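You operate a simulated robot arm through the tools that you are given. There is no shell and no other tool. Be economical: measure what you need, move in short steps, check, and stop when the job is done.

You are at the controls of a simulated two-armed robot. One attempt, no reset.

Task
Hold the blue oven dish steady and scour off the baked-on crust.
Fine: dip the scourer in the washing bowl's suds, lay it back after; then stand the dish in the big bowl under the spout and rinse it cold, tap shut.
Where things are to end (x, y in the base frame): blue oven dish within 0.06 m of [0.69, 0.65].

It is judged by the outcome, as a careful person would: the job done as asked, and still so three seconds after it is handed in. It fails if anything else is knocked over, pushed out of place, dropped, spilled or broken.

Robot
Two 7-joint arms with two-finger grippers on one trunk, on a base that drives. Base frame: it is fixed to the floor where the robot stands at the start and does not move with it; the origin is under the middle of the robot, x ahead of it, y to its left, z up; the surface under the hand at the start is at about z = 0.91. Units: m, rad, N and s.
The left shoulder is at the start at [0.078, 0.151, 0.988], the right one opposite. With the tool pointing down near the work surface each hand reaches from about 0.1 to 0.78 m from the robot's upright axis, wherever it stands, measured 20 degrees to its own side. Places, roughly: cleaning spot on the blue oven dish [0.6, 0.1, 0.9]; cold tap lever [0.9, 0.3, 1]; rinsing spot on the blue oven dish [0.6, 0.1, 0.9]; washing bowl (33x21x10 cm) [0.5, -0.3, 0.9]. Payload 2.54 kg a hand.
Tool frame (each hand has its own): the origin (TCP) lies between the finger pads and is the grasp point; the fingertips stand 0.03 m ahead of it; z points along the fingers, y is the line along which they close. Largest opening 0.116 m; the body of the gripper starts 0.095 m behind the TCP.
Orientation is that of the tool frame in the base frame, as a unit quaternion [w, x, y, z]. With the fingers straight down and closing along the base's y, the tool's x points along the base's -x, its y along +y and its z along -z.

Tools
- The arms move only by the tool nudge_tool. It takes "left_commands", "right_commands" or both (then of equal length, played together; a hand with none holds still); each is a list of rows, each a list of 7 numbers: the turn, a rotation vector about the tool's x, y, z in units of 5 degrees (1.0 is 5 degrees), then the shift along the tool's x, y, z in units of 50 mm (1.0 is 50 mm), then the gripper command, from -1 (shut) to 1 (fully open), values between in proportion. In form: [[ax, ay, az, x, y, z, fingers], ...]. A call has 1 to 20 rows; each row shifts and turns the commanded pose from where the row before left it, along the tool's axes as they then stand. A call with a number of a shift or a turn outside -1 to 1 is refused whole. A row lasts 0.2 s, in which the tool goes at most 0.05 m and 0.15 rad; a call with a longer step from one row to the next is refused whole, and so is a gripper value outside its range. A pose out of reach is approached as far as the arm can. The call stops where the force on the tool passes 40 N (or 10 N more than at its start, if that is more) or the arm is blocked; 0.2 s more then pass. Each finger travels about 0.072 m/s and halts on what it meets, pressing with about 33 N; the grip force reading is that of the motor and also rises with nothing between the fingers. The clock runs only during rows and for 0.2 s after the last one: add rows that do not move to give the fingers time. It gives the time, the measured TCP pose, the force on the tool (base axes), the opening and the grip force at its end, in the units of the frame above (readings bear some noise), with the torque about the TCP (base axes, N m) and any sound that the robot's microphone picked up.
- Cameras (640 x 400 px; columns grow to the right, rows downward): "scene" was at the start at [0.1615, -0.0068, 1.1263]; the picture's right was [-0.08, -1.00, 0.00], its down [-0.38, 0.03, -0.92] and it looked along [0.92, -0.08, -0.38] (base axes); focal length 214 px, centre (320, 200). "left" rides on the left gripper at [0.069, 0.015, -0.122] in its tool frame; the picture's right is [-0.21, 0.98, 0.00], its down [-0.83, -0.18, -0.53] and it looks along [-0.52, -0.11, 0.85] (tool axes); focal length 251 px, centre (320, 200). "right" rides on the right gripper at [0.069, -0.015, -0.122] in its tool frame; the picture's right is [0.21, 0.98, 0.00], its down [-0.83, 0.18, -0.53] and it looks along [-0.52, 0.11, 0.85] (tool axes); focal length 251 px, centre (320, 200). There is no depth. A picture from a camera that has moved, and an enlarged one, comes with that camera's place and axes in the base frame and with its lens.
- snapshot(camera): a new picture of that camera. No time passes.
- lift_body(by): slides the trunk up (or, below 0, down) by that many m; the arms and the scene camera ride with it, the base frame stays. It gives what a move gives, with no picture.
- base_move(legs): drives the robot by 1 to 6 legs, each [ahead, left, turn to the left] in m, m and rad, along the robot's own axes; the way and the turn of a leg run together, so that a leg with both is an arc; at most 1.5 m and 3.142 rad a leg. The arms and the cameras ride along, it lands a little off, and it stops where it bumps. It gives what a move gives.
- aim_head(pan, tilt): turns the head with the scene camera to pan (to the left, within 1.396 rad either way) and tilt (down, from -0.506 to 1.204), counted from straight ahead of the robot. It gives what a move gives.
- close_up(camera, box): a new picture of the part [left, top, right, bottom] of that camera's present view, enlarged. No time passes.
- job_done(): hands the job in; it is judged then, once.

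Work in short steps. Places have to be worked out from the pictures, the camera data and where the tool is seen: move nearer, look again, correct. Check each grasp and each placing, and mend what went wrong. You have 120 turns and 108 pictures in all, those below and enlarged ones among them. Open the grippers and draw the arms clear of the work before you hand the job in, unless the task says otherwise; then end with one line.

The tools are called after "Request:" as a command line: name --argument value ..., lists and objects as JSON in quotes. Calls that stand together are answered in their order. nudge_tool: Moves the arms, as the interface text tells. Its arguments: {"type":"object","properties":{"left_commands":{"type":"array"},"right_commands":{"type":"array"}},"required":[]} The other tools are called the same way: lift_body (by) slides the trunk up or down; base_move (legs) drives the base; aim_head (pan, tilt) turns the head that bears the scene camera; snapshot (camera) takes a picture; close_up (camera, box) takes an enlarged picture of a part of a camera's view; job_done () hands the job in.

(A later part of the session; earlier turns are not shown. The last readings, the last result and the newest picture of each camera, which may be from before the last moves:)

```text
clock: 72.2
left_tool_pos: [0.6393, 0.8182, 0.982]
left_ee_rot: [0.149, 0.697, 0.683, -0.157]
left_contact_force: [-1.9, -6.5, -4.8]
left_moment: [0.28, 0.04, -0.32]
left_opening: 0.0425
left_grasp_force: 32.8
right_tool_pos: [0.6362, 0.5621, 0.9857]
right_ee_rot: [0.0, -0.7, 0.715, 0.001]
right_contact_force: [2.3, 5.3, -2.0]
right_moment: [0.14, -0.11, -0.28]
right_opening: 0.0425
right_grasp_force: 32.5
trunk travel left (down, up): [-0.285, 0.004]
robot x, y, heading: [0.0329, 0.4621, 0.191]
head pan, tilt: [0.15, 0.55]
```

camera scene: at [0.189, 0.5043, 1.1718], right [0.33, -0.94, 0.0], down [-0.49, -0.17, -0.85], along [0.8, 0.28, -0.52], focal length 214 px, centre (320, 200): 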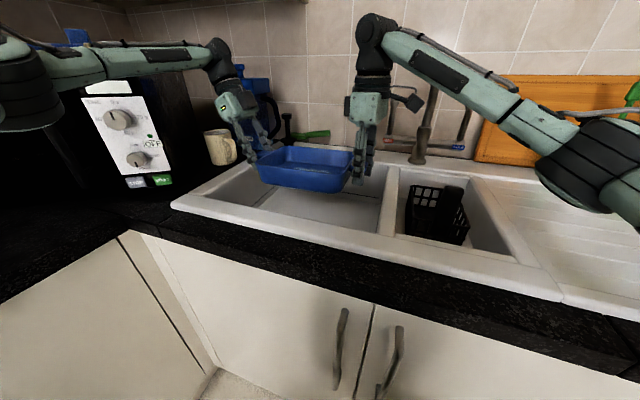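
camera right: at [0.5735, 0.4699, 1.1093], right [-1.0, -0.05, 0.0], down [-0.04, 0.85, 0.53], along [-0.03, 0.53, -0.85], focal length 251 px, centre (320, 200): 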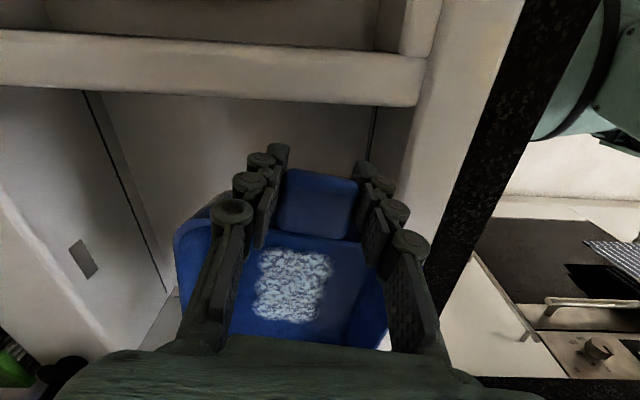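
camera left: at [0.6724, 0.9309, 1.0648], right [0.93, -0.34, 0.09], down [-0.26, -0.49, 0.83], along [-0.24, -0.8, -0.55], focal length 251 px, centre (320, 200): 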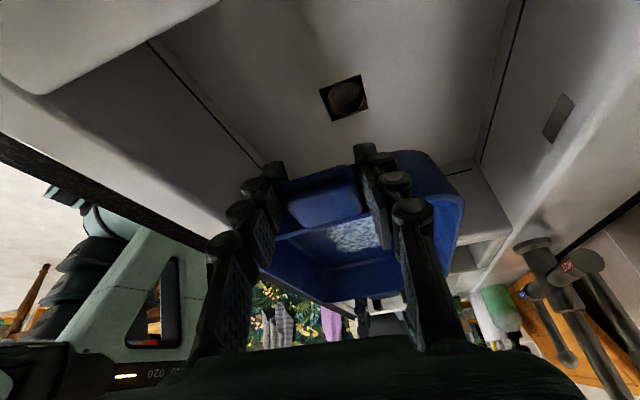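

Strain gone; dish centre (0.638, 0.690). Now straight down, 12 cm.

Request:
nudge_tool --left_commands '[[0, 0, 0, 0.254, 0, 0.544, -1], [0, 0, 0, 0.254, 0, 0.544, -1], [0, 0, 0, 0.254, 0, 0.544, -1], [0, 0, 0, 0.2, 0, 0.43, -1], [0, 0, 0, 0, 0, 0, -1]]' --right_commands '[[0, 0, 0, 0, 0, 0.6, -1], [0, 0, 0, 0, 0, 0.6, -1], [0, 0, 0, 0, 0, 0.6, -1], [0, 0, 0, 0, 0, 0.5, -1], [0, 0, 0, 0, 0, 0, -1]]'

Request:
snapshot --camera "scene"

```text
clock: 73.4
left_tool_pos: [0.6388, 0.8181, 0.8676]
left_ee_rot: [0.152, 0.696, 0.684, -0.155]
left_contact_force: [-0.4, -19.9, -1.7]
left_moment: [0.04, -0.05, -0.04]
left_opening: 0.0424
left_grasp_force: 32.9
right_tool_pos: [0.6346, 0.562, 0.8728]
right_ee_rot: [-0.001, -0.7, 0.714, -0.001]
right_contact_force: [0.1, 20.0, -3.6]
right_moment: [-0.32, 0.04, 0.09]
right_opening: 0.0424
right_grasp_force: 32.9
trunk travel left (down, up): [-0.285, 0.004]
robot x, y, heading: [0.0359, 0.4613, 0.186]
head pan, tilt: [0.15, 0.55]
```

```text
49 pictures are left
camera scene: at [0.1888, 0.5048, 1.1725], right [0.33, -0.94, 0.0], down [-0.49, -0.17, -0.85], along [0.81, 0.28, -0.52], focal length 214 px, centre (320, 200)
```

scene: 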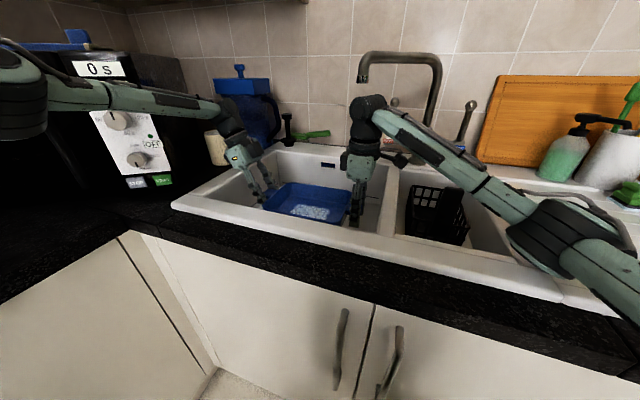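

Inside the bowl; 20 N of stretch again, so I ease the hands 3 mm together and go on down until the dish touches.

Request:
nudge_tool --left_commands '[[0, 0, 0, -0.03, 0, 0.015, -1], [0, 0, 0, 0.085, 0, 0.18, -1], [0, 0, 0, 0.085, 0, 0.18, -1], [0, 0, 0, 0, 0, 0, -1]]' --right_commands '[[0, 0, 0, -0.034, 0, 0.04, -1], [0, 0, 0, 0, 0, 0.23, -1], [0, 0, 0, 0, 0, 0.23, -1], [0, 0, 0, 0, 0, 0, -1]]'

Request:
close_up --camera "scene" --box '[180, 120, 420, 270]'

```text
clock: 74.6
left_tool_pos: [0.6424, 0.8197, 0.8547]
left_ee_rot: [0.16, 0.696, 0.685, -0.147]
left_contact_force: [6.7, -0.2, 13.3]
left_moment: [0.19, -0.02, 0.09]
left_opening: 0.0429
left_grasp_force: 33.2
right_tool_pos: [0.6418, 0.5621, 0.8766]
right_ee_rot: [0.019, -0.699, 0.714, -0.022]
right_contact_force: [-5.2, -1.7, -9.8]
right_moment: [-0.9, 0.2, 0.73]
right_opening: 0.043
right_grasp_force: 32.8
trunk travel left (down, up): [-0.285, 0.004]
robot x, y, heading: [0.0367, 0.4619, 0.184]
head pan, tilt: [0.15, 0.55]
stopped in row 4 (right hand): the arm was blocked; the commanded pose is now the measured one
```

```text
2.67 times, centred on (300, 195) of scene
camera zoom: at [0.1838, 0.5063, 1.1706], right [0.33, -0.94, 0.0], down [-0.49, -0.17, -0.86], along [0.81, 0.28, -0.52], focal length 572 px, centre (373, 213)
```

zoom: 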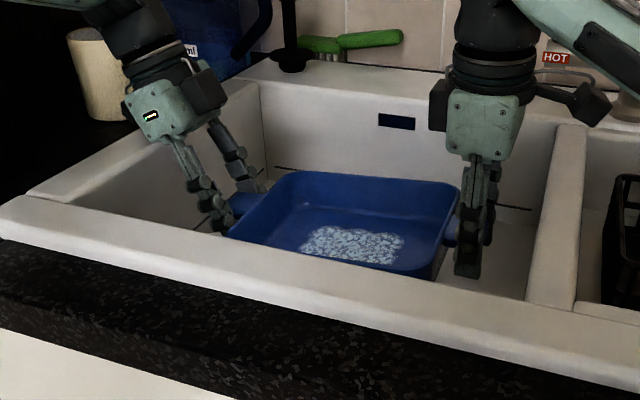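

The right end stops at z 0.877: the right elbow seems to rest on the counter edge. I lift both hands a little, level the dish, and look at the elbow.

Request:
nudge_tool --left_commands '[[0, 0, 0, -0.169, 0, -0.363, -1], [0, 0, 0, -0.169, 0, -0.363, -1], [0, 0, 0, 0, 0, 0, -1]]' --right_commands '[[0, 0, 0, 0, 0, -0.2, -1], [0, 0, 0, 0, 0, -0.2, -1], [0, 0, 0, 0, 0, 0, -1]]'

Request:
aim_head --pan -0.4 --tilt 0.6

Request:
snapshot --camera "scene"

```text
clock: 75.4
left_tool_pos: [0.6409, 0.8222, 0.8887]
left_ee_rot: [0.152, 0.696, 0.686, -0.15]
left_contact_force: [4.8, 5.9, -9.7]
left_moment: [0.94, -0.11, 0.68]
left_opening: 0.0429
left_grasp_force: 32.5
right_tool_pos: [0.6407, 0.5619, 0.8884]
right_ee_rot: [0.014, -0.699, 0.715, -0.014]
right_contact_force: [-4.9, -6.1, 4.6]
right_moment: [0.88, 0.15, 0.63]
right_opening: 0.0428
right_grasp_force: 33.0
trunk travel left (down, up): [-0.285, 0.004]
robot x, y, heading: [0.0387, 0.4609, 0.187]
head pan, tilt: [0.15, 0.55]
```

```text
clock: 76.3
left_tool_pos: [0.6437, 0.8197, 0.8892]
left_ee_rot: [0.152, 0.696, 0.685, -0.15]
left_contact_force: [6.8, 10.5, -8.7]
left_moment: [0.74, -0.18, 0.74]
left_opening: 0.0429
left_grasp_force: 32.8
right_tool_pos: [0.6425, 0.5607, 0.8879]
right_ee_rot: [0.014, -0.699, 0.714, -0.013]
right_contact_force: [-6.8, -10.9, 2.2]
right_moment: [0.73, 0.18, 0.81]
right_opening: 0.0425
right_grasp_force: 32.3
trunk travel left (down, up): [-0.285, 0.004]
robot x, y, heading: [0.0357, 0.4616, 0.184]
head pan, tilt: [-0.4, 0.6]
```

```text
47 pictures are left
camera scene: at [0.1919, 0.4559, 1.1672], right [-0.21, -0.98, 0.0], down [-0.55, 0.12, -0.82], along [0.81, -0.17, -0.57], focal length 214 px, centre (320, 200)
```

scene: 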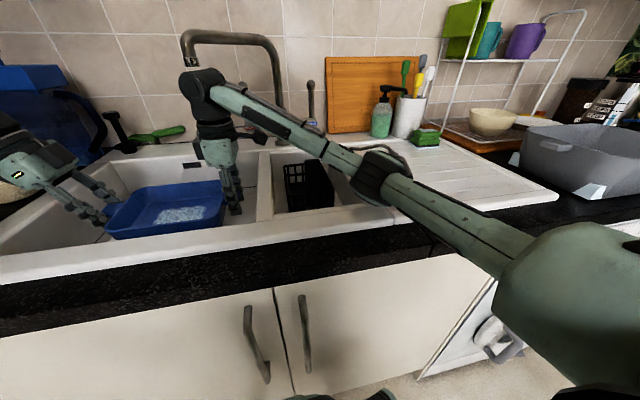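

The right elbow sits on the ledge near (0.53, 0.25). I lift the dish out again and draw it back, so I can turn the base right for a straighter right arm.

Request:
nudge_tool --left_commands '[[0, 0, 0, -0.254, 0, -0.544, -1], [0, 0, 0, -0.254, 0, -0.544, -1], [0, 0, 0, -0.254, 0, -0.544, -1], [0, 0, 0, -0.17, 0, -0.36, -1], [0, 0, 0, 0, -0.5, 0, -1], [0, 0, 0, 0, -0.5, 0, -1], [0, 0, 0, 0, -0.5, 0, -1], [0, 0, 0, 0, 0, 0, -1]]' --right_commands '[[0, 0, 0, 0, 0, -0.6, -1], [0, 0, 0, 0, 0, -0.6, -1], [0, 0, 0, 0, 0, -0.6, -1], [0, 0, 0, 0, 0, -0.4, -1], [0, 0, 0, 0, 0.5, 0, -1], [0, 0, 0, 0, 0.5, 0, -1], [0, 0, 0, 0, 0.5, 0, -1], [0, 0, 0, 0, 0, 0, -1]]'

Request:
base_move --legs '[[-0.04, 0, 0], [0, 0.03, -0.2]]'

Request:
aim_head --pan 0.15 --tilt 0.55

Request:
snapshot --camera "scene"

```text
clock: 78.1
left_tool_pos: [0.5686, 0.8196, 0.9986]
left_ee_rot: [0.152, 0.696, 0.685, -0.152]
left_contact_force: [-0.8, 9.0, -9.0]
left_moment: [0.83, -0.22, -0.46]
left_opening: 0.0423
left_grasp_force: 32.9
right_tool_pos: [0.5624, 0.5624, 0.9963]
right_ee_rot: [0.014, -0.698, 0.715, -0.014]
right_contact_force: [1.5, -8.7, 3.1]
right_moment: [0.72, 0.22, 0.0]
right_opening: 0.0426
right_grasp_force: 33.0
trunk travel left (down, up): [-0.285, 0.004]
robot x, y, heading: [0.0396, 0.4619, 0.188]
head pan, tilt: [-0.4, 0.6]
```

```text
clock: 79.8
left_tool_pos: [0.5872, 0.7274, 0.9997]
left_ee_rot: [0.136, 0.761, 0.612, -0.165]
left_contact_force: [0.1, 5.9, -8.3]
left_moment: [0.73, -0.39, -0.28]
left_opening: 0.0426
left_grasp_force: 33.2
right_tool_pos: [0.5302, 0.4763, 0.9964]
right_ee_rot: [0.013, -0.623, 0.782, -0.016]
right_contact_force: [-1.7, -6.9, 3.5]
right_moment: [0.85, 0.08, 0.02]
right_opening: 0.0424
right_grasp_force: 32.8
trunk travel left (down, up): [-0.285, 0.004]
robot x, y, heading: [-0.0038, 0.4805, -0.016]
head pan, tilt: [-0.4, 0.6]
```

```text
clock: 80.8
left_tool_pos: [0.5861, 0.728, 0.9991]
left_ee_rot: [0.136, 0.762, 0.611, -0.167]
left_contact_force: [-0.7, -1.2, -2.7]
left_moment: [0.01, -0.29, -0.26]
left_opening: 0.0427
left_grasp_force: 33.1
right_tool_pos: [0.5298, 0.4758, 0.9958]
right_ee_rot: [0.013, -0.623, 0.782, -0.014]
right_contact_force: [0.2, 0.2, -2.5]
right_moment: [0.15, 0.28, 0.2]
right_opening: 0.0422
right_grasp_force: 33.3
trunk travel left (down, up): [-0.285, 0.004]
robot x, y, heading: [-0.0035, 0.4848, -0.018]
head pan, tilt: [0.15, 0.55]
```

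```text
46 pictures are left
camera scene: at [0.1535, 0.495, 1.1718], right [0.13, -0.99, 0.0], down [-0.52, -0.07, -0.85], along [0.84, 0.11, -0.52], focal length 214 px, centre (320, 200)
```

scene: 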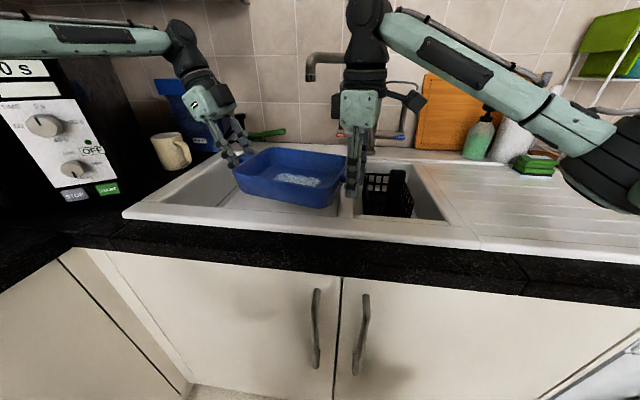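

Now I move the base 2 cm left, then shift the dish to centre (0.645, 0.685) while turning it back by 15 degrees.

Request:
base_move --legs '[[0, 0.02, 0]]'

Request:
nudge_tool --left_commands '[[-0.217, 0, -0.466, 0.212, 0.153, -0.099, -1], [-0.217, 0, -0.466, 0.212, 0.153, -0.099, -1], [-0.217, 0, -0.466, 0.212, 0.153, -0.099, -1], [-0.217, 0, -0.466, 0.212, 0.153, -0.099, -1], [0, 0, 0, 0, 0, 0, -1]]' --right_commands '[[0, 0, -0.514, -0.234, -0.389, 0, -1], [0, 0, -0.514, -0.234, -0.389, 0, -1], [0, 0, -0.514, -0.234, -0.389, 0, -1], [0, 0, -0.514, -0.234, -0.389, 0, -1], [0, 0, 0, 0, 0, 0, -1]]'

```text
clock: 81.6
left_tool_pos: [0.5866, 0.7467, 0.998]
left_ee_rot: [0.137, 0.761, 0.612, -0.166]
left_contact_force: [-1.6, 0.1, -2.8]
left_moment: [0.04, -0.26, -0.39]
left_opening: 0.0427
left_grasp_force: 33.4
right_tool_pos: [0.5309, 0.4952, 0.996]
right_ee_rot: [0.012, -0.624, 0.782, -0.016]
right_contact_force: [1.0, 0.3, -2.7]
right_moment: [0.01, 0.23, 0.25]
right_opening: 0.0424
right_grasp_force: 33.1
trunk travel left (down, up): [-0.285, 0.004]
robot x, y, heading: [-0.0036, 0.507, -0.013]
head pan, tilt: [0.15, 0.55]
```

```text
clock: 82.8
left_tool_pos: [0.6254, 0.7874, 0.9996]
left_ee_rot: [0.152, 0.704, 0.677, -0.153]
left_contact_force: [-4.4, -4.4, 1.4]
left_moment: [-0.9, -0.18, -0.68]
left_opening: 0.0424
left_grasp_force: 33.5
right_tool_pos: [0.6129, 0.5296, 0.9978]
right_ee_rot: [0.012, -0.691, 0.723, -0.016]
right_contact_force: [5.3, 2.9, -8.3]
right_moment: [-0.21, 0.24, -0.55]
right_opening: 0.0425
right_grasp_force: 33.2
trunk travel left (down, up): [-0.285, 0.004]
robot x, y, heading: [-0.0033, 0.5046, -0.018]
head pan, tilt: [0.15, 0.55]
```

On track and grips relaxed. Two more such rows, then 9 cm down.

Request:
nudge_tool --left_commands '[[-0.1, 0, -0.21, 0.25, 0.2, -0.12, -1], [-0.1, 0, -0.21, 0.25, 0.2, -0.12, -1], [0, 0, 0, 0, 0, 0, -1], [0, 0, 0, 0.254, 0, 0.544, -1], [0, 0, 0, 0.254, 0, 0.544, -1], [0, 0, 0, 0.254, 0, 0.544, -1], [0, 0, 0, 0, 0, 0, -1]]' --right_commands '[[0, 0, -0.23, -0.27, -0.31, 0, -1], [0, 0, -0.23, -0.27, -0.31, 0, -1], [0, 0, 0, 0, 0, 0, -1], [0, 0, 0, 0, 0, 0.6, -1], [0, 0, 0, 0, 0, 0.6, -1], [0, 0, 0, 0, 0, 0.6, -1], [0, 0, 0, 0, 0, 0, -1]]'

Request:
snapshot --camera "scene"

```text
clock: 84.4
left_tool_pos: [0.6466, 0.8152, 0.912]
left_ee_rot: [0.155, 0.69, 0.691, -0.151]
left_contact_force: [7.5, -18.5, -1.7]
left_moment: [-0.27, -0.25, 0.92]
left_opening: 0.0427
left_grasp_force: 33.4
right_tool_pos: [0.6507, 0.5553, 0.9105]
right_ee_rot: [0.012, -0.706, 0.708, -0.015]
right_contact_force: [-6.1, 17.9, -2.7]
right_moment: [0.15, 0.3, 0.8]
right_opening: 0.0428
right_grasp_force: 33.0
trunk travel left (down, up): [-0.285, 0.004]
robot x, y, heading: [-0.0042, 0.5038, -0.019]
head pan, tilt: [0.15, 0.55]
```

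```text
45 pictures are left
camera scene: at [0.1535, 0.5145, 1.1719], right [0.13, -0.99, 0.0], down [-0.52, -0.07, -0.85], along [0.84, 0.11, -0.52], focal length 214 px, centre (320, 200)
```

scene: 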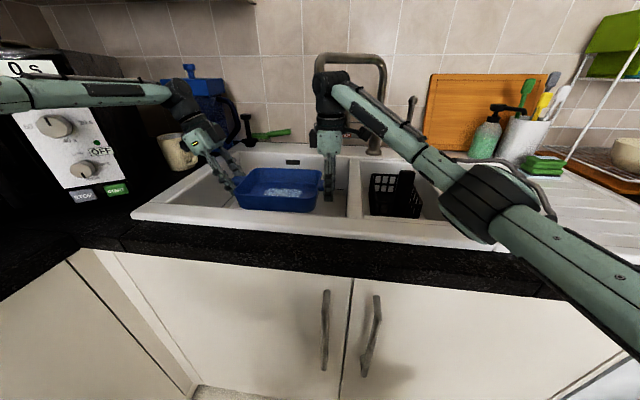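

Relax the 18 N stretch by 3 mm, then continue down 4 cm.

Request:
nudge_tool --left_commands '[[0, 0, 0, -0.03, 0, 0.015, -1], [0, 0, 0, 0.17, 0, 0.36, -1], [0, 0, 0, 0.17, 0, 0.36, -1], [0, 0, 0, 0, 0, 0, -1]]' --right_commands '[[0, 0, 0, -0.034, 0, 0, -1], [0, 0, 0, 0, 0, 0.4, -1], [0, 0, 0, 0, 0, 0.4, -1], [0, 0, 0, 0, 0, 0, -1]]'

Request:
aim_head --pan -0.2 --tilt 0.6

Request:
snapshot --camera "scene"

```text
clock: 85.4
left_tool_pos: [0.6458, 0.8162, 0.8697]
left_ee_rot: [0.154, 0.69, 0.691, -0.15]
left_contact_force: [7.7, -12.9, -5.5]
left_moment: [0.47, -0.22, 1.07]
left_opening: 0.043
left_grasp_force: 32.6
right_tool_pos: [0.6513, 0.5557, 0.8695]
right_ee_rot: [0.011, -0.705, 0.709, -0.016]
right_contact_force: [-8.4, 12.7, 0.5]
right_moment: [0.24, 0.24, 0.93]
right_opening: 0.043
right_grasp_force: 33.1
trunk travel left (down, up): [-0.285, 0.004]
robot x, y, heading: [-0.0054, 0.4995, -0.017]
head pan, tilt: [0.15, 0.55]
```

```text
clock: 86.3
left_tool_pos: [0.6449, 0.8143, 0.8695]
left_ee_rot: [0.155, 0.689, 0.692, -0.15]
left_contact_force: [8.4, -12.2, -7.3]
left_moment: [0.52, -0.2, 1.01]
left_opening: 0.043
left_grasp_force: 32.6
right_tool_pos: [0.6513, 0.5557, 0.8697]
right_ee_rot: [0.011, -0.705, 0.709, -0.016]
right_contact_force: [-7.3, 11.6, 1.2]
right_moment: [0.67, 0.19, 0.8]
right_opening: 0.0429
right_grasp_force: 32.4
trunk travel left (down, up): [-0.285, 0.004]
robot x, y, heading: [-0.002, 0.5015, -0.013]
head pan, tilt: [-0.201, 0.6]
```

```text
44 pictures are left
camera scene: at [0.1512, 0.4837, 1.1673], right [-0.21, -0.98, 0.0], down [-0.55, 0.12, -0.82], along [0.81, -0.18, -0.57], focal length 214 px, centre (320, 200)
```

scene: 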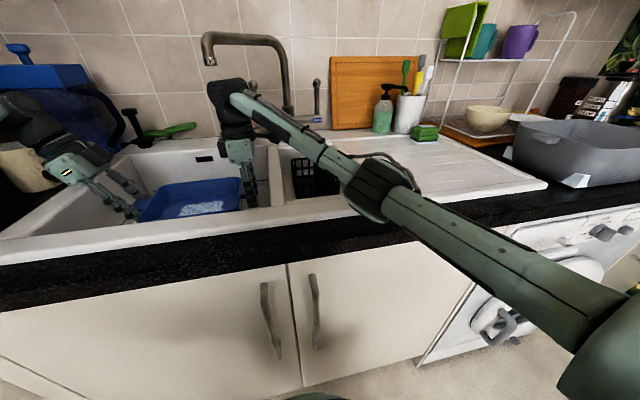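

Already lower than before. Down another 2 cm carefully.

Request:
nudge_tool --left_commands '[[0, 0, 0, 0.085, 0, 0.18, -1], [0, 0, 0, 0.085, 0, 0.18, -1], [0, 0, 0, 0, 0, 0, -1]]' --right_commands '[[0, 0, 0, 0, 0, 0.2, -1], [0, 0, 0, 0, 0, 0.2, -1], [0, 0, 0, 0, 0, 0, -1]]'

Request:
close_up --camera "scene" --box '[80, 120, 440, 300]'

```text
clock: 87.1
left_tool_pos: [0.6448, 0.8156, 0.8544]
left_ee_rot: [0.156, 0.69, 0.691, -0.147]
left_contact_force: [10.2, -5.0, 11.9]
left_moment: [2.91, 0.14, 0.16]
left_opening: 0.0429
left_grasp_force: 32.5
right_tool_pos: [0.6516, 0.5547, 0.8519]
right_ee_rot: [0.013, -0.705, 0.709, -0.017]
right_contact_force: [-3.6, 12.0, 3.7]
right_moment: [0.85, 0.14, 0.57]
right_opening: 0.0428
right_grasp_force: 33.5
trunk travel left (down, up): [-0.285, 0.004]
robot x, y, heading: [-0.0044, 0.5001, -0.017]
head pan, tilt: [-0.201, 0.6]
```

```text
1.78 times, centred on (260, 210) of scene
camera zoom: at [0.1497, 0.4829, 1.1679], right [-0.21, -0.98, 0.0], down [-0.55, 0.12, -0.83], along [0.81, -0.18, -0.56], focal length 381 px, centre (427, 182)
```

zoom: 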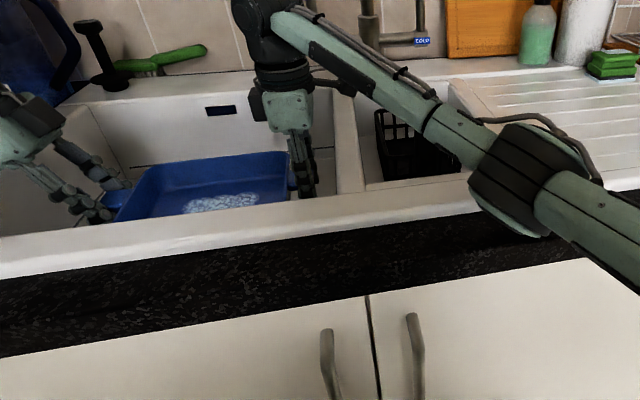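

Both hands report an upward push at z about 0.853, so the dish likely stands on the bowl's floor. I ease 3 mm and read.

Request:
nudge_tool --left_commands '[[0, 0, 0, -0.02, 0, 0.0, -1], [0, 0, 0, 0, 0, 0, -1]]' --right_commands '[[0, 0, 0, -0.02, 0, 0.06, -1], [0, 0, 0, 0, 0, 0, -1]]'

Request:
snapshot --camera "right"

Request:
snapshot --camera "left"

```text
clock: 87.7
left_tool_pos: [0.6451, 0.8162, 0.8537]
left_ee_rot: [0.156, 0.689, 0.692, -0.146]
left_contact_force: [19.6, 11.5, 21.9]
left_moment: [4.0, 0.56, -0.86]
left_opening: 0.0427
left_grasp_force: 32.9
right_tool_pos: [0.6495, 0.5553, 0.8483]
right_ee_rot: [0.011, -0.704, 0.71, -0.017]
right_contact_force: [-5.3, 0.2, 3.6]
right_moment: [0.98, 0.12, 0.68]
right_opening: 0.043
right_grasp_force: 33.1
trunk travel left (down, up): [-0.285, 0.004]
robot x, y, heading: [-0.0037, 0.5016, -0.017]
head pan, tilt: [-0.201, 0.6]
```

```text
42 pictures are left
camera right: at [0.6601, 0.487, 0.9714], right [-0.98, -0.21, -0.04], down [-0.2, 0.83, 0.52], along [-0.08, 0.51, -0.85], focal length 251 px, centre (320, 200)
```

right: 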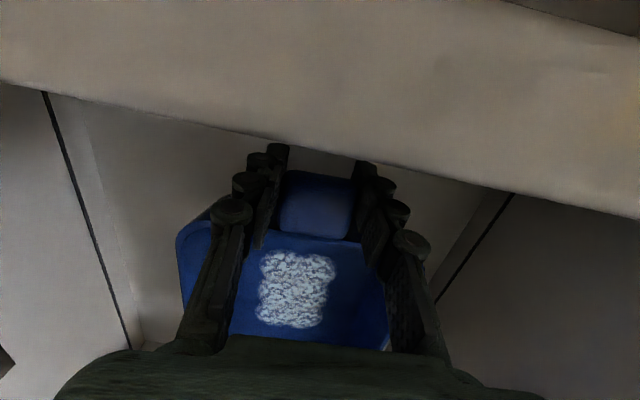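

```text
41 pictures are left
camera left: at [0.66, 0.9293, 0.937], right [0.98, -0.19, 0.1], down [-0.19, -0.53, 0.83], along [-0.1, -0.83, -0.55], focal length 251 px, centre (320, 200)
```

left: 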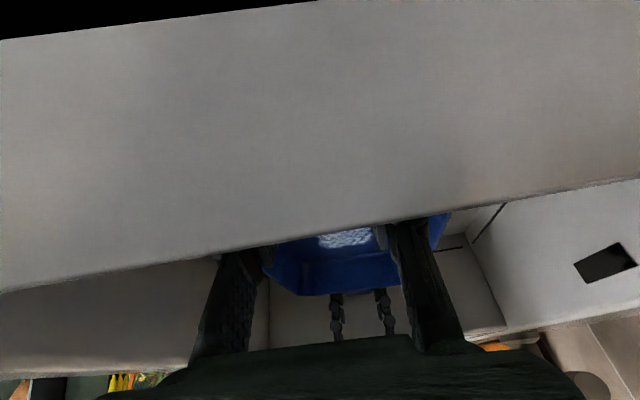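

The left hand's camera side is resting on the bowl's left rim because of the lean. I lift 2 cm and turn the left hand upright about the handle (its pads can pivot there).

Request:
nudge_tool --left_commands '[[0, 0, 0, -0.17, 0, -0.36, -1], [0, 0, 0, 0, 0, 0, -1], [0, 0.5, 0, 0, 0, 0, -1], [0, 0.5, 0, 0, 0, 0, -1], [0, 0.5, 0, 0, 0, 0, -1], [0, 0.5, 0, 0, 0, 0, -1], [0, 0.5, 0, 0, 0, 0, -1], [0, 0.5, 0, 0, 0, 0, -1], [0, 0, 0, 0, 0, 0, -1]]' --right_commands '[[0, 0, 0, 0, 0, -0.4, -1], [0, 0, 0, 0, 0, 0, -1], [0, 0, 0, 0, 0, 0, -1], [0, 0, 0, 0, 0, 0, -1], [0, 0, 0, 0, 0, 0, -1], [0, 0, 0, 0, 0, 0, -1], [0, 0, 0, 0, 0, 0, -1], [0, 0, 0, 0, 0, 0, -1], [0, 0, 0, 0, 0, 0, -1]]'

Request:
close_up --camera "scene" --box '[0, 80, 320, 280]'

```text
clock: 89.7
left_tool_pos: [0.6455, 0.8132, 0.8715]
left_ee_rot: [0.063, 0.704, 0.705, -0.059]
left_contact_force: [4.2, -1.8, 2.5]
left_moment: [-0.89, -0.21, 0.65]
left_opening: 0.0428
left_grasp_force: 33.3
right_tool_pos: [0.6513, 0.5578, 0.8679]
right_ee_rot: [0.012, -0.705, 0.709, -0.016]
right_contact_force: [-4.3, 3.2, -7.5]
right_moment: [-0.5, 0.16, 0.44]
right_opening: 0.043
right_grasp_force: 33.4
trunk travel left (down, up): [-0.285, 0.004]
robot x, y, heading: [-0.0056, 0.4992, -0.012]
head pan, tilt: [-0.201, 0.6]
```

```text
2.00 times, centred on (160, 180) of scene
camera zoom: at [0.1512, 0.4836, 1.1673], right [-0.21, -0.98, 0.0], down [-0.55, 0.12, -0.82], along [0.81, -0.18, -0.57], focal length 429 px, centre (640, 240)
```

zoom: 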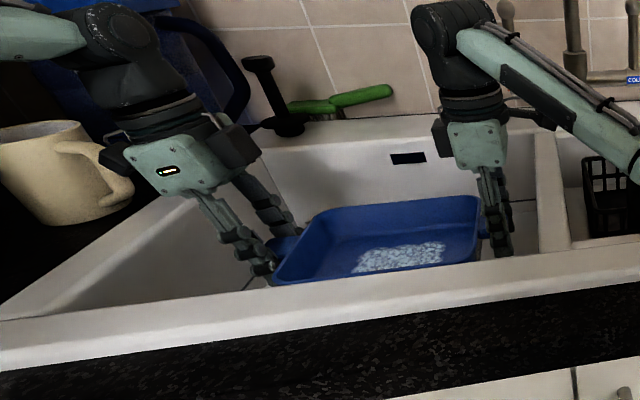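

Lean is down to 10 degrees. I finish it to vertical, then sink 3.5 cm.

Request:
nudge_tool --left_commands '[[0, 0.5, 0, 0, 0, 0, -1], [0, 0.5, 0, 0, 0, 0, -1], [0, 0.5, 0, 0, 0, 0, -1], [0, 0.4, 0, 0, 0, 0, -1], [0, 0, 0, 0, 0, 0.2, -1], [0, 0, 0, 0, 0, 0.2, -1], [0, 0, 0, 0, 0, 0.2, -1], [0, 0, 0, 0, 0, 0, -1]]' --right_commands '[[0, 0, 0, 0, 0, 0, -1], [0, 0, 0, 0, 0, 0, -1], [0, 0, 0, 0, 0, 0, -1], [0, 0, 0, 0, 0, 0, -1], [0, 0, 0, 0, 0, 0.15, -1], [0, 0, 0, 0, 0, 0.2, -1], [0, 0, 0, 0, 0, 0.2, -1], [0, 0, 0, 0, 0, 0, -1]]'

Request:
snapshot --camera "scene"

```text
clock: 91.5
left_tool_pos: [0.6471, 0.8143, 0.842]
left_ee_rot: [0.006, 0.706, 0.709, -0.001]
left_contact_force: [5.9, -12.6, 3.6]
left_moment: [-0.91, -0.31, 0.83]
left_opening: 0.0428
left_grasp_force: 32.9
right_tool_pos: [0.6539, 0.556, 0.8491]
right_ee_rot: [0.014, -0.706, 0.708, -0.021]
right_contact_force: [-6.7, 13.3, -8.9]
right_moment: [-0.74, 0.27, 0.8]
right_opening: 0.043
right_grasp_force: 33.2
trunk travel left (down, up): [-0.285, 0.004]
robot x, y, heading: [-0.0033, 0.5004, -0.011]
head pan, tilt: [-0.201, 0.6]
```

```text
39 pictures are left
camera scene: at [0.151, 0.4841, 1.1689], right [-0.21, -0.98, 0.0], down [-0.55, 0.12, -0.83], along [0.81, -0.18, -0.56], focal length 214 px, centre (320, 200)
```

scene: 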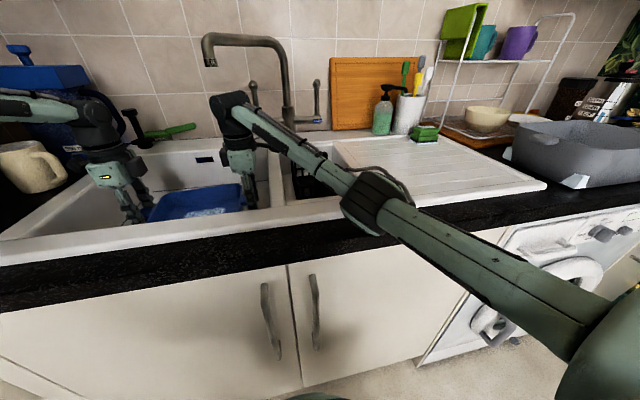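

The right elbow now touches the counter's front edge. I lift 1 cm, back the base 4 cm, and reach forward again by 4 cm to straighten the arms.

Request:
nudge_tool --left_commands '[[0, 0, 0, 0, 0, -0.2, -1], [0, 0, 0, 0, 0, 0, -1]]' --right_commands '[[0, 0, 0, -0.03, 0, -0.1, -1], [0, 0, 0, 0, 0, 0, -1]]'

Request:
base_move --legs '[[-0.035, 0, 0]]'

Request:
nudge_tool --left_commands '[[0, 0, 0, 0, 0.35, 0, -1], [0, 0, 0, 0, 0.35, 0, -1], [0, 0, 0, 0, 0, 0, -1]]' --right_commands '[[0, 0, 0, 0, -0.35, 0, -1], [0, 0, 0, 0, -0.35, 0, -1], [0, 0, 0, 0, 0, 0, -1]]'

```text
clock: 92.1
left_tool_pos: [0.6446, 0.814, 0.8523]
left_ee_rot: [0.003, 0.706, 0.708, 0.0]
left_contact_force: [5.9, -7.0, -8.7]
left_moment: [0.85, -0.1, 0.71]
left_opening: 0.0431
left_grasp_force: 32.8
right_tool_pos: [0.6536, 0.5564, 0.8514]
right_ee_rot: [0.015, -0.704, 0.71, -0.02]
right_contact_force: [-4.6, 7.8, 4.9]
right_moment: [0.92, 0.14, 0.54]
right_opening: 0.0431
right_grasp_force: 33.3
trunk travel left (down, up): [-0.285, 0.004]
robot x, y, heading: [-0.0064, 0.5018, -0.015]
head pan, tilt: [-0.201, 0.6]
```

```text
clock: 92.9
left_tool_pos: [0.6122, 0.8159, 0.8534]
left_ee_rot: [0.005, 0.705, 0.709, 0.002]
left_contact_force: [8.3, 5.6, -4.0]
left_moment: [0.82, -0.28, 0.94]
left_opening: 0.0427
left_grasp_force: 32.7
right_tool_pos: [0.6161, 0.5587, 0.8443]
right_ee_rot: [0.008, -0.705, 0.709, -0.017]
right_contact_force: [-8.4, -6.6, -1.0]
right_moment: [-0.42, 0.17, 1.1]
right_opening: 0.0426
right_grasp_force: 33.4
trunk travel left (down, up): [-0.285, 0.004]
robot x, y, heading: [-0.0395, 0.5035, -0.014]
head pan, tilt: [-0.201, 0.6]
```

```text
clock: 93.7
left_tool_pos: [0.6469, 0.8153, 0.8528]
left_ee_rot: [0.006, 0.704, 0.71, 0.0]
left_contact_force: [4.5, 1.3, 2.4]
left_moment: [-0.84, -0.18, 0.36]
left_opening: 0.0425
left_grasp_force: 32.8
right_tool_pos: [0.6514, 0.5582, 0.8458]
right_ee_rot: [0.007, -0.706, 0.708, -0.016]
right_contact_force: [-4.3, -1.6, -7.9]
right_moment: [-0.59, 0.14, 0.69]
right_opening: 0.0427
right_grasp_force: 32.6
trunk travel left (down, up): [-0.285, 0.004]
robot x, y, heading: [-0.039, 0.5041, -0.014]
head pan, tilt: [-0.201, 0.6]
```

Free again. Now I lower in small steps until the floor carries the dish.

Request:
nudge_tool --left_commands '[[0, 0, 0, 0, 0, 0.2, -1], [0, 0, 0, 0, 0, 0.14, -1], [0, 0, 0, 0, 0, 0, -1]]' --right_commands '[[0, 0, 0, 0, 0, 0.1, -1], [0, 0, 0, 0, 0, 0.1, -1], [0, 0, 0, 0, 0, 0, -1]]'

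Request:
nudge_tool --left_commands '[[0, 0, 0, 0, 0, 0.1, -1], [0, 0, 0, 0, 0, 0, -1]]' --right_commands '[[0, 0, 0, 0, 0, 0.1, -1], [0, 0, 0, 0, 0, 0, -1]]'

Request:
snapshot --camera "scene"

```text
clock: 94.5
left_tool_pos: [0.6483, 0.8157, 0.834]
left_ee_rot: [0.006, 0.705, 0.71, 0.0]
left_contact_force: [5.2, 0.3, 4.1]
left_moment: [-0.99, -0.17, 0.54]
left_opening: 0.0428
left_grasp_force: 33.0
right_tool_pos: [0.6513, 0.5581, 0.8348]
right_ee_rot: [0.009, -0.705, 0.709, -0.016]
right_contact_force: [-4.5, 0.1, -10.1]
right_moment: [-0.95, 0.15, 0.69]
right_opening: 0.0429
right_grasp_force: 32.8
trunk travel left (down, up): [-0.285, 0.004]
robot x, y, heading: [-0.0381, 0.5009, -0.016]
head pan, tilt: [-0.201, 0.6]
```

```text
clock: 95.1
left_tool_pos: [0.6467, 0.8177, 0.8296]
left_ee_rot: [0.004, 0.705, 0.709, 0.001]
left_contact_force: [8.8, -0.5, -0.2]
left_moment: [-0.37, -0.27, 1.11]
left_opening: 0.0427
left_grasp_force: 33.2
right_tool_pos: [0.6515, 0.5578, 0.8309]
right_ee_rot: [0.009, -0.706, 0.708, -0.016]
right_contact_force: [-9.4, 0.6, -4.3]
right_moment: [-0.29, 0.26, 1.13]
right_opening: 0.0428
right_grasp_force: 33.2
trunk travel left (down, up): [-0.285, 0.004]
robot x, y, heading: [-0.0419, 0.5021, -0.019]
head pan, tilt: [-0.201, 0.6]
```

```text
38 pictures are left
camera scene: at [0.1162, 0.4842, 1.1673], right [-0.21, -0.98, 0.0], down [-0.55, 0.12, -0.82], along [0.81, -0.18, -0.57], focal length 214 px, centre (320, 200)
```

scene: 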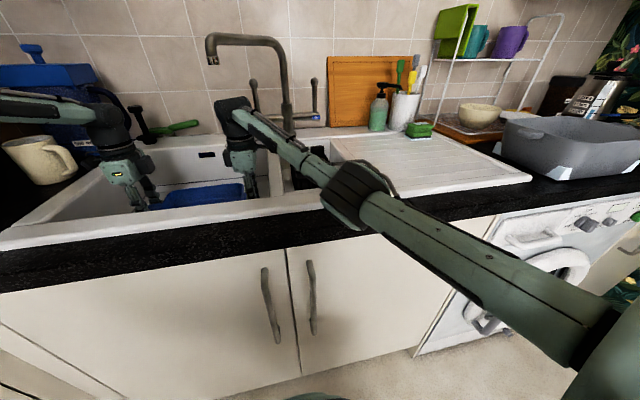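

Still carrying most of the weight; further down in 4 mm steps.

Request:
nudge_tool --left_commands '[[0, 0, 0, 0, 0, 0.08, -1], [0, 0, 0, 0, 0, 0, -1]]' --right_commands '[[0, 0, 0, 0, 0, 0.1, -1], [0, 0, 0, 0, 0, 0, -1]]'

Request:
nudge_tool --left_commands '[[0, 0, 0, 0, 0, 0.08, -1], [0, 0, 0, 0, 0, 0, -1]]' --right_commands '[[0, 0, 0, 0, 0, 0.08, -1], [0, 0, 0, 0, 0, 0, -1]]'

```text
clock: 95.7
left_tool_pos: [0.6463, 0.8175, 0.825]
left_ee_rot: [0.005, 0.706, 0.709, 0.001]
left_contact_force: [7.9, 0.8, -6.7]
left_moment: [0.57, -0.2, 1.13]
left_opening: 0.0428
left_grasp_force: 33.4
right_tool_pos: [0.6521, 0.5586, 0.826]
right_ee_rot: [0.009, -0.705, 0.709, -0.016]
right_contact_force: [-8.6, -1.1, 1.4]
right_moment: [0.49, 0.2, 1.03]
right_opening: 0.0429
right_grasp_force: 32.7
trunk travel left (down, up): [-0.285, 0.004]
robot x, y, heading: [-0.0395, 0.5079, -0.014]
head pan, tilt: [-0.201, 0.6]
```

```text
clock: 96.3
left_tool_pos: [0.645, 0.816, 0.8224]
left_ee_rot: [0.006, 0.705, 0.709, 0.002]
left_contact_force: [8.2, 1.3, -9.6]
left_moment: [0.88, -0.17, 0.98]
left_opening: 0.0429
left_grasp_force: 33.0
right_tool_pos: [0.6529, 0.5585, 0.8215]
right_ee_rot: [0.009, -0.706, 0.708, -0.017]
right_contact_force: [-6.2, -1.8, 4.4]
right_moment: [0.84, 0.22, 0.87]
right_opening: 0.0429
right_grasp_force: 33.2
trunk travel left (down, up): [-0.285, 0.004]
robot x, y, heading: [-0.0398, 0.5078, -0.017]
head pan, tilt: [-0.201, 0.6]
```

Still hanging (sum about -5 N). The floor is lower than I thought; I go on 2 cm.

Request:
nudge_tool --left_commands '[[0, 0, 0, 0, 0, 0.1, -1], [0, 0, 0, 0, 0, 0.1, -1], [0, 0, 0, 0, 0, 0.1, -1], [0, 0, 0, 0, 0, 0, -1]]' --right_commands '[[0, 0, 0, 0, 0, 0.12, -1], [0, 0, 0, 0, 0, 0.1, -1], [0, 0, 0, 0, 0, 0.1, -1], [0, 0, 0, 0, 0, 0, -1]]'

Request:
aim_head --pan 0.2 --tilt 0.65

Request:
snapshot --camera "scene"

```text
clock: 97.3
left_tool_pos: [0.642, 0.8158, 0.8155]
left_ee_rot: [0.009, 0.704, 0.71, 0.004]
left_contact_force: [14.6, 3.5, 18.2]
left_moment: [0.0, -0.29, 0.82]
left_opening: 0.044
left_grasp_force: 33.3
left hand out of reach, approached as far as the arm can: row 1, 3
right_tool_pos: [0.6523, 0.5573, 0.8093]
right_ee_rot: [0.01, -0.705, 0.709, -0.017]
right_contact_force: [0.5, -0.5, 17.6]
right_moment: [0.32, 0.41, 0.67]
right_opening: 0.0433
right_grasp_force: 33.1
trunk travel left (down, up): [-0.285, 0.004]
robot x, y, heading: [-0.0423, 0.5081, -0.016]
head pan, tilt: [-0.201, 0.6]
```

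```text
clock: 98.2
left_tool_pos: [0.6411, 0.8146, 0.8092]
left_ee_rot: [0.006, 0.706, 0.708, 0.0]
left_contact_force: [5.9, -3.1, 6.4]
left_moment: [-0.06, -0.03, 0.79]
left_opening: 0.0425
left_grasp_force: 33.0
right_tool_pos: [0.6523, 0.5579, 0.8064]
right_ee_rot: [0.009, -0.705, 0.709, -0.016]
right_contact_force: [-7.8, -0.4, 3.8]
right_moment: [-0.01, 0.05, 0.77]
right_opening: 0.0429
right_grasp_force: 33.1
trunk travel left (down, up): [-0.285, 0.004]
robot x, y, heading: [-0.0381, 0.5007, -0.016]
head pan, tilt: [0.201, 0.649]
```

```text
37 pictures are left
camera scene: at [0.1135, 0.5183, 1.1631], right [0.18, -0.98, 0.0], down [-0.59, -0.11, -0.8], along [0.78, 0.15, -0.6], focal length 214 px, centre (320, 200)
```

scene: 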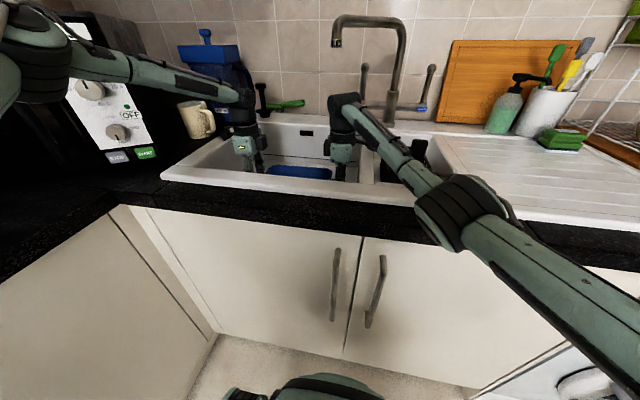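

The dish stands on the floor (TCP 0.807, floor about 0.766), centre near (0.647, 0.686). The right hand lets go, rises a little, retreats from the spout and then comes up.

Request:
nudge_tool --right_commands '[[0, 0, 0, 0, 0, 0, 0], [0, 0, 0, 0, 0, 0, 0.3], [0, 0, 0, 0, 0, 0, 0.3], [0, 0, 0, 0, 0, -0.4, 0.3], [0, 0, 0, 0, 0, -0.8, 0.3], [0, 0, 0, 0, 0.6, -0.3, 0.3], [0, 0, 0, 0, 0.5, -0.4, 0.3], [0, 0, 0, 0, 0, -0.9, 0.3], [0, 0, 0, 0, 0, -0.9, 0.3], [0, 0, 0, 0, 0, -0.9, 0.3], [0, 0, 0, 0, 0, 0, 0.3]]'

Request:
snapshot --camera "scene"

Request:
snapshot --camera "right"

```text
clock: 100.6
left_tool_pos: [0.6403, 0.8158, 0.8098]
left_ee_rot: [0.007, 0.706, 0.709, 0.002]
left_contact_force: [0.7, -0.3, -3.1]
left_moment: [0.59, 0.17, 0.0]
left_opening: 0.0421
left_grasp_force: 33.2
right_tool_pos: [0.5898, 0.5604, 1.0319]
right_ee_rot: [0.009, -0.704, 0.71, -0.016]
right_contact_force: [-1.2, 0.0, 0.7]
right_moment: [0.01, 0.02, -0.01]
right_opening: 0.0755
right_grasp_force: 0.0
trunk travel left (down, up): [-0.285, 0.004]
robot x, y, heading: [-0.0389, 0.5062, -0.017]
head pan, tilt: [0.201, 0.649]
```

```text
36 pictures are left
camera scene: at [0.115, 0.5191, 1.163], right [0.18, -0.98, 0.0], down [-0.59, -0.11, -0.8], along [0.78, 0.15, -0.6], focal length 214 px, centre (320, 200)
```

scene: 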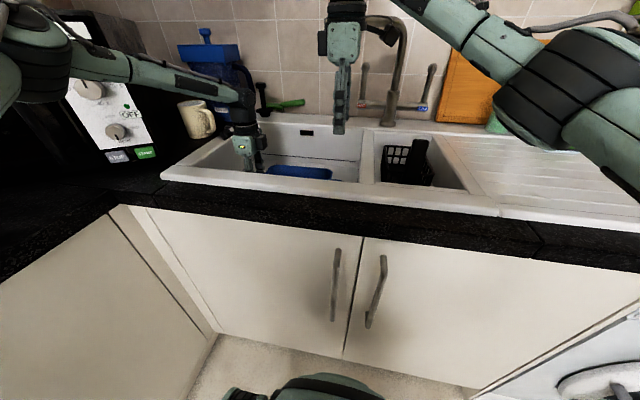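

```text
35 pictures are left
camera right: at [0.5992, 0.4928, 1.155], right [-0.98, -0.21, -0.03], down [-0.2, 0.83, 0.52], along [-0.08, 0.51, -0.85], focal length 251 px, centre (320, 200)
```

right: 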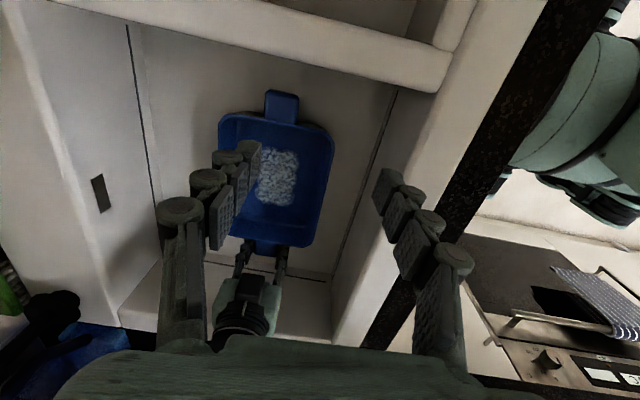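

The dish stands free on the floor, suds centre at about (0.644, 0.694). I draw the right hand back and up, then drag the dish with the left hand by driving the base 4.5 cm ahead and 3.2 cm right.

Request:
nudge_tool --right_commands '[[0, 0, 0, 0, 0.7, -0.4, 0], [0, 0, 0, 0.4, 0.7, -0.2, 0], [0, 0, 0, 0.6, 0.5, 0, 0], [0, 0, 0, 0.6, 0.5, 0, 0], [0, 0, 0, 0.6, 0, 0, 0], [0, 0, 0, 0, 0, 0, 0]]'

Request:
base_move --legs '[[0.045, -0.032, 0]]'

Request:
snapshot --camera "left"

Request:
snapshot --camera "scene"

```text
clock: 102.0
left_tool_pos: [0.6415, 0.8154, 0.8081]
left_ee_rot: [0.006, 0.705, 0.709, 0.001]
left_contact_force: [0.8, 1.3, -3.8]
left_moment: [0.24, 0.14, -0.01]
left_opening: 0.042
left_grasp_force: 33.2
right_tool_pos: [0.4664, 0.4507, 1.0588]
right_ee_rot: [0.008, -0.705, 0.709, -0.017]
right_contact_force: [0.6, -0.3, -0.4]
right_moment: [0.0, 0.0, -0.01]
right_opening: 0.0581
right_grasp_force: 0.0
trunk travel left (down, up): [-0.285, 0.004]
robot x, y, heading: [-0.0383, 0.5047, -0.018]
head pan, tilt: [0.201, 0.649]
```

```text
clock: 103.0
left_tool_pos: [0.6849, 0.7846, 0.8101]
left_ee_rot: [0.006, 0.705, 0.709, 0.003]
left_contact_force: [-0.8, -0.7, -6.1]
left_moment: [0.62, 0.01, 0.02]
left_opening: 0.042
left_grasp_force: 32.9
right_tool_pos: [0.5112, 0.419, 1.0576]
right_ee_rot: [0.009, -0.706, 0.708, -0.017]
right_contact_force: [1.3, 0.7, 0.1]
right_moment: [0.03, -0.03, 0.01]
right_opening: 0.058
right_grasp_force: 0.0
trunk travel left (down, up): [-0.285, 0.004]
robot x, y, heading: [0.0032, 0.4706, -0.017]
head pan, tilt: [0.201, 0.649]
```

```text
34 pictures are left
camera left: at [0.699, 0.8542, 0.9322], right [0.98, -0.21, 0.01], down [-0.18, -0.82, 0.54], along [-0.1, -0.53, -0.84], focal length 251 px, centre (320, 200)
```

left: 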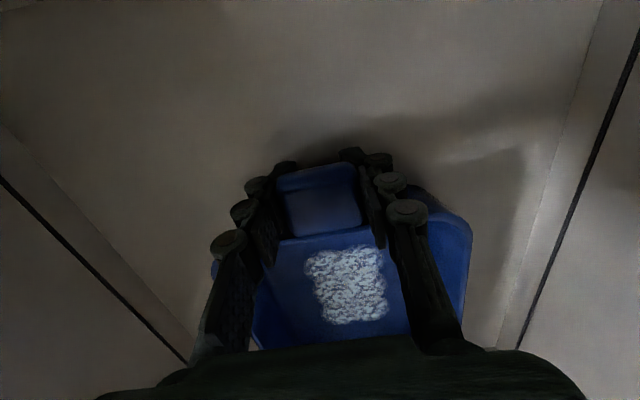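

```text
33 pictures are left
camera scene: at [0.1593, 0.4863, 1.163], right [0.19, -0.98, 0.0], down [-0.59, -0.11, -0.8], along [0.78, 0.15, -0.61], focal length 214 px, centre (320, 200)
```

scene: 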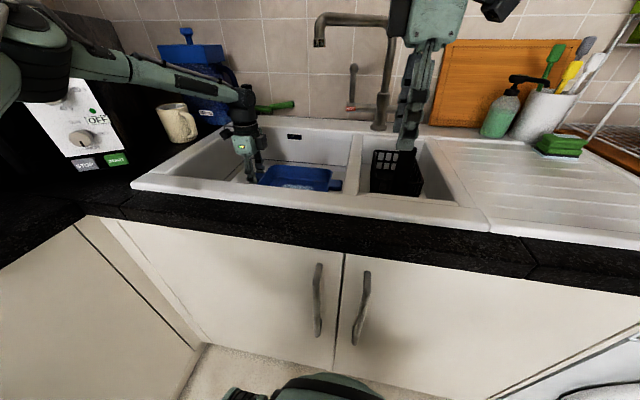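

The suds spot is at (0.686, 0.656), the spout outlet above (0.717, 0.591). I nudge the dish another 1 cm ahead and 6 mm right, then release and raise the left hand.

Request:
nudge_tool --left_commands '[[0, 0, 0, 0, 0.2, 0, -1], [0, 0, 0, -0.12, 0, 0, -1], [0, 0, 0, 0, 0, 0, -1]]'

Request:
nudge_tool --left_commands '[[0, 0, 0, 0, 0, 0, 0], [0, 0, 0, 0, 0, 0, 0.3], [0, 0, 0, 0, 0, 0, 0.3], [0, 0, 0, 0, 0, -0.4, 0.3], [0, 0, 0, 0, 0, -0.8, 0.3], [0, 0, 0, 0, -0.3, -0.8, 0.3], [0, 0, 0, 0, -0.3, -0.8, 0.3], [0, 0, 0, 0, -0.3, -0.8, 0.3], [0, 0, 0, 0, -0.5, -0.6, 0.3], [0, 0, 0, 0, -0.8, 0, 0.3], [0, 0, 0, 0, -0.8, 0, 0.3], [0, 0, 0, 0, 0, 0, 0.3]]'

Request:
snapshot --camera "left"

Request:
snapshot --camera "scene"

```text
clock: 103.8
left_tool_pos: [0.6857, 0.7807, 0.8124]
left_ee_rot: [0.005, 0.705, 0.71, 0.001]
left_contact_force: [0.5, 0.3, -5.4]
left_moment: [0.65, 0.0, 0.01]
left_opening: 0.0421
left_grasp_force: 33.0
left hand out of reach, approached as far as the arm can: row 1
right_tool_pos: [0.5103, 0.4184, 1.0581]
right_ee_rot: [0.009, -0.706, 0.708, -0.017]
right_contact_force: [-0.2, -0.5, -0.7]
right_moment: [-0.02, 0.02, 0.01]
right_opening: 0.0581
right_grasp_force: 0.1
trunk travel left (down, up): [-0.285, 0.004]
robot x, y, heading: [0.0055, 0.47, -0.014]
head pan, tilt: [0.201, 0.649]
```

```text
clock: 106.4
left_tool_pos: [0.5341, 0.7808, 1.0179]
left_ee_rot: [0.005, 0.705, 0.709, 0.002]
left_contact_force: [-0.5, 0.0, -0.4]
left_moment: [0.0, -0.01, -0.01]
left_opening: 0.0753
left_grasp_force: 0.1
right_tool_pos: [0.5116, 0.4177, 1.058]
right_ee_rot: [0.01, -0.705, 0.709, -0.017]
right_contact_force: [-0.4, -0.1, -1.1]
right_moment: [0.01, 0.0, -0.02]
right_opening: 0.0581
right_grasp_force: 0.0
trunk travel left (down, up): [-0.285, 0.004]
robot x, y, heading: [0.0008, 0.473, -0.015]
head pan, tilt: [0.201, 0.649]
```

```text
32 pictures are left
camera left: at [0.5476, 0.8509, 1.1412], right [0.98, -0.21, 0.01], down [-0.18, -0.82, 0.54], along [-0.1, -0.53, -0.84], focal length 251 px, centre (320, 200)
```

left: 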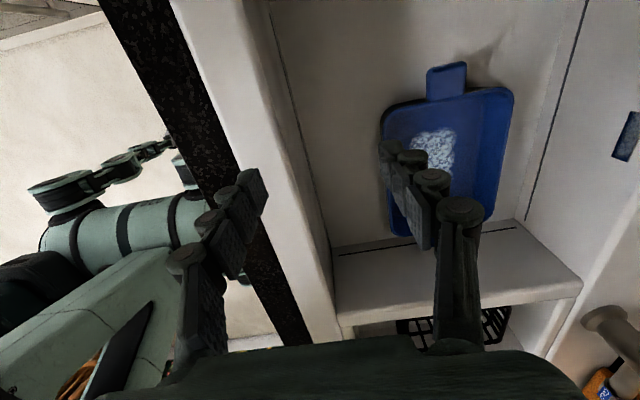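

```text
31 pictures are left
camera scene: at [0.1591, 0.4863, 1.163], right [0.19, -0.98, 0.0], down [-0.59, -0.11, -0.8], along [0.78, 0.15, -0.6], focal length 214 px, centre (320, 200)
```

scene: 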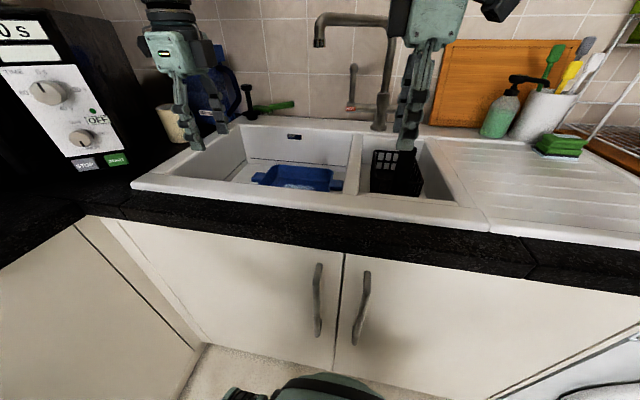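

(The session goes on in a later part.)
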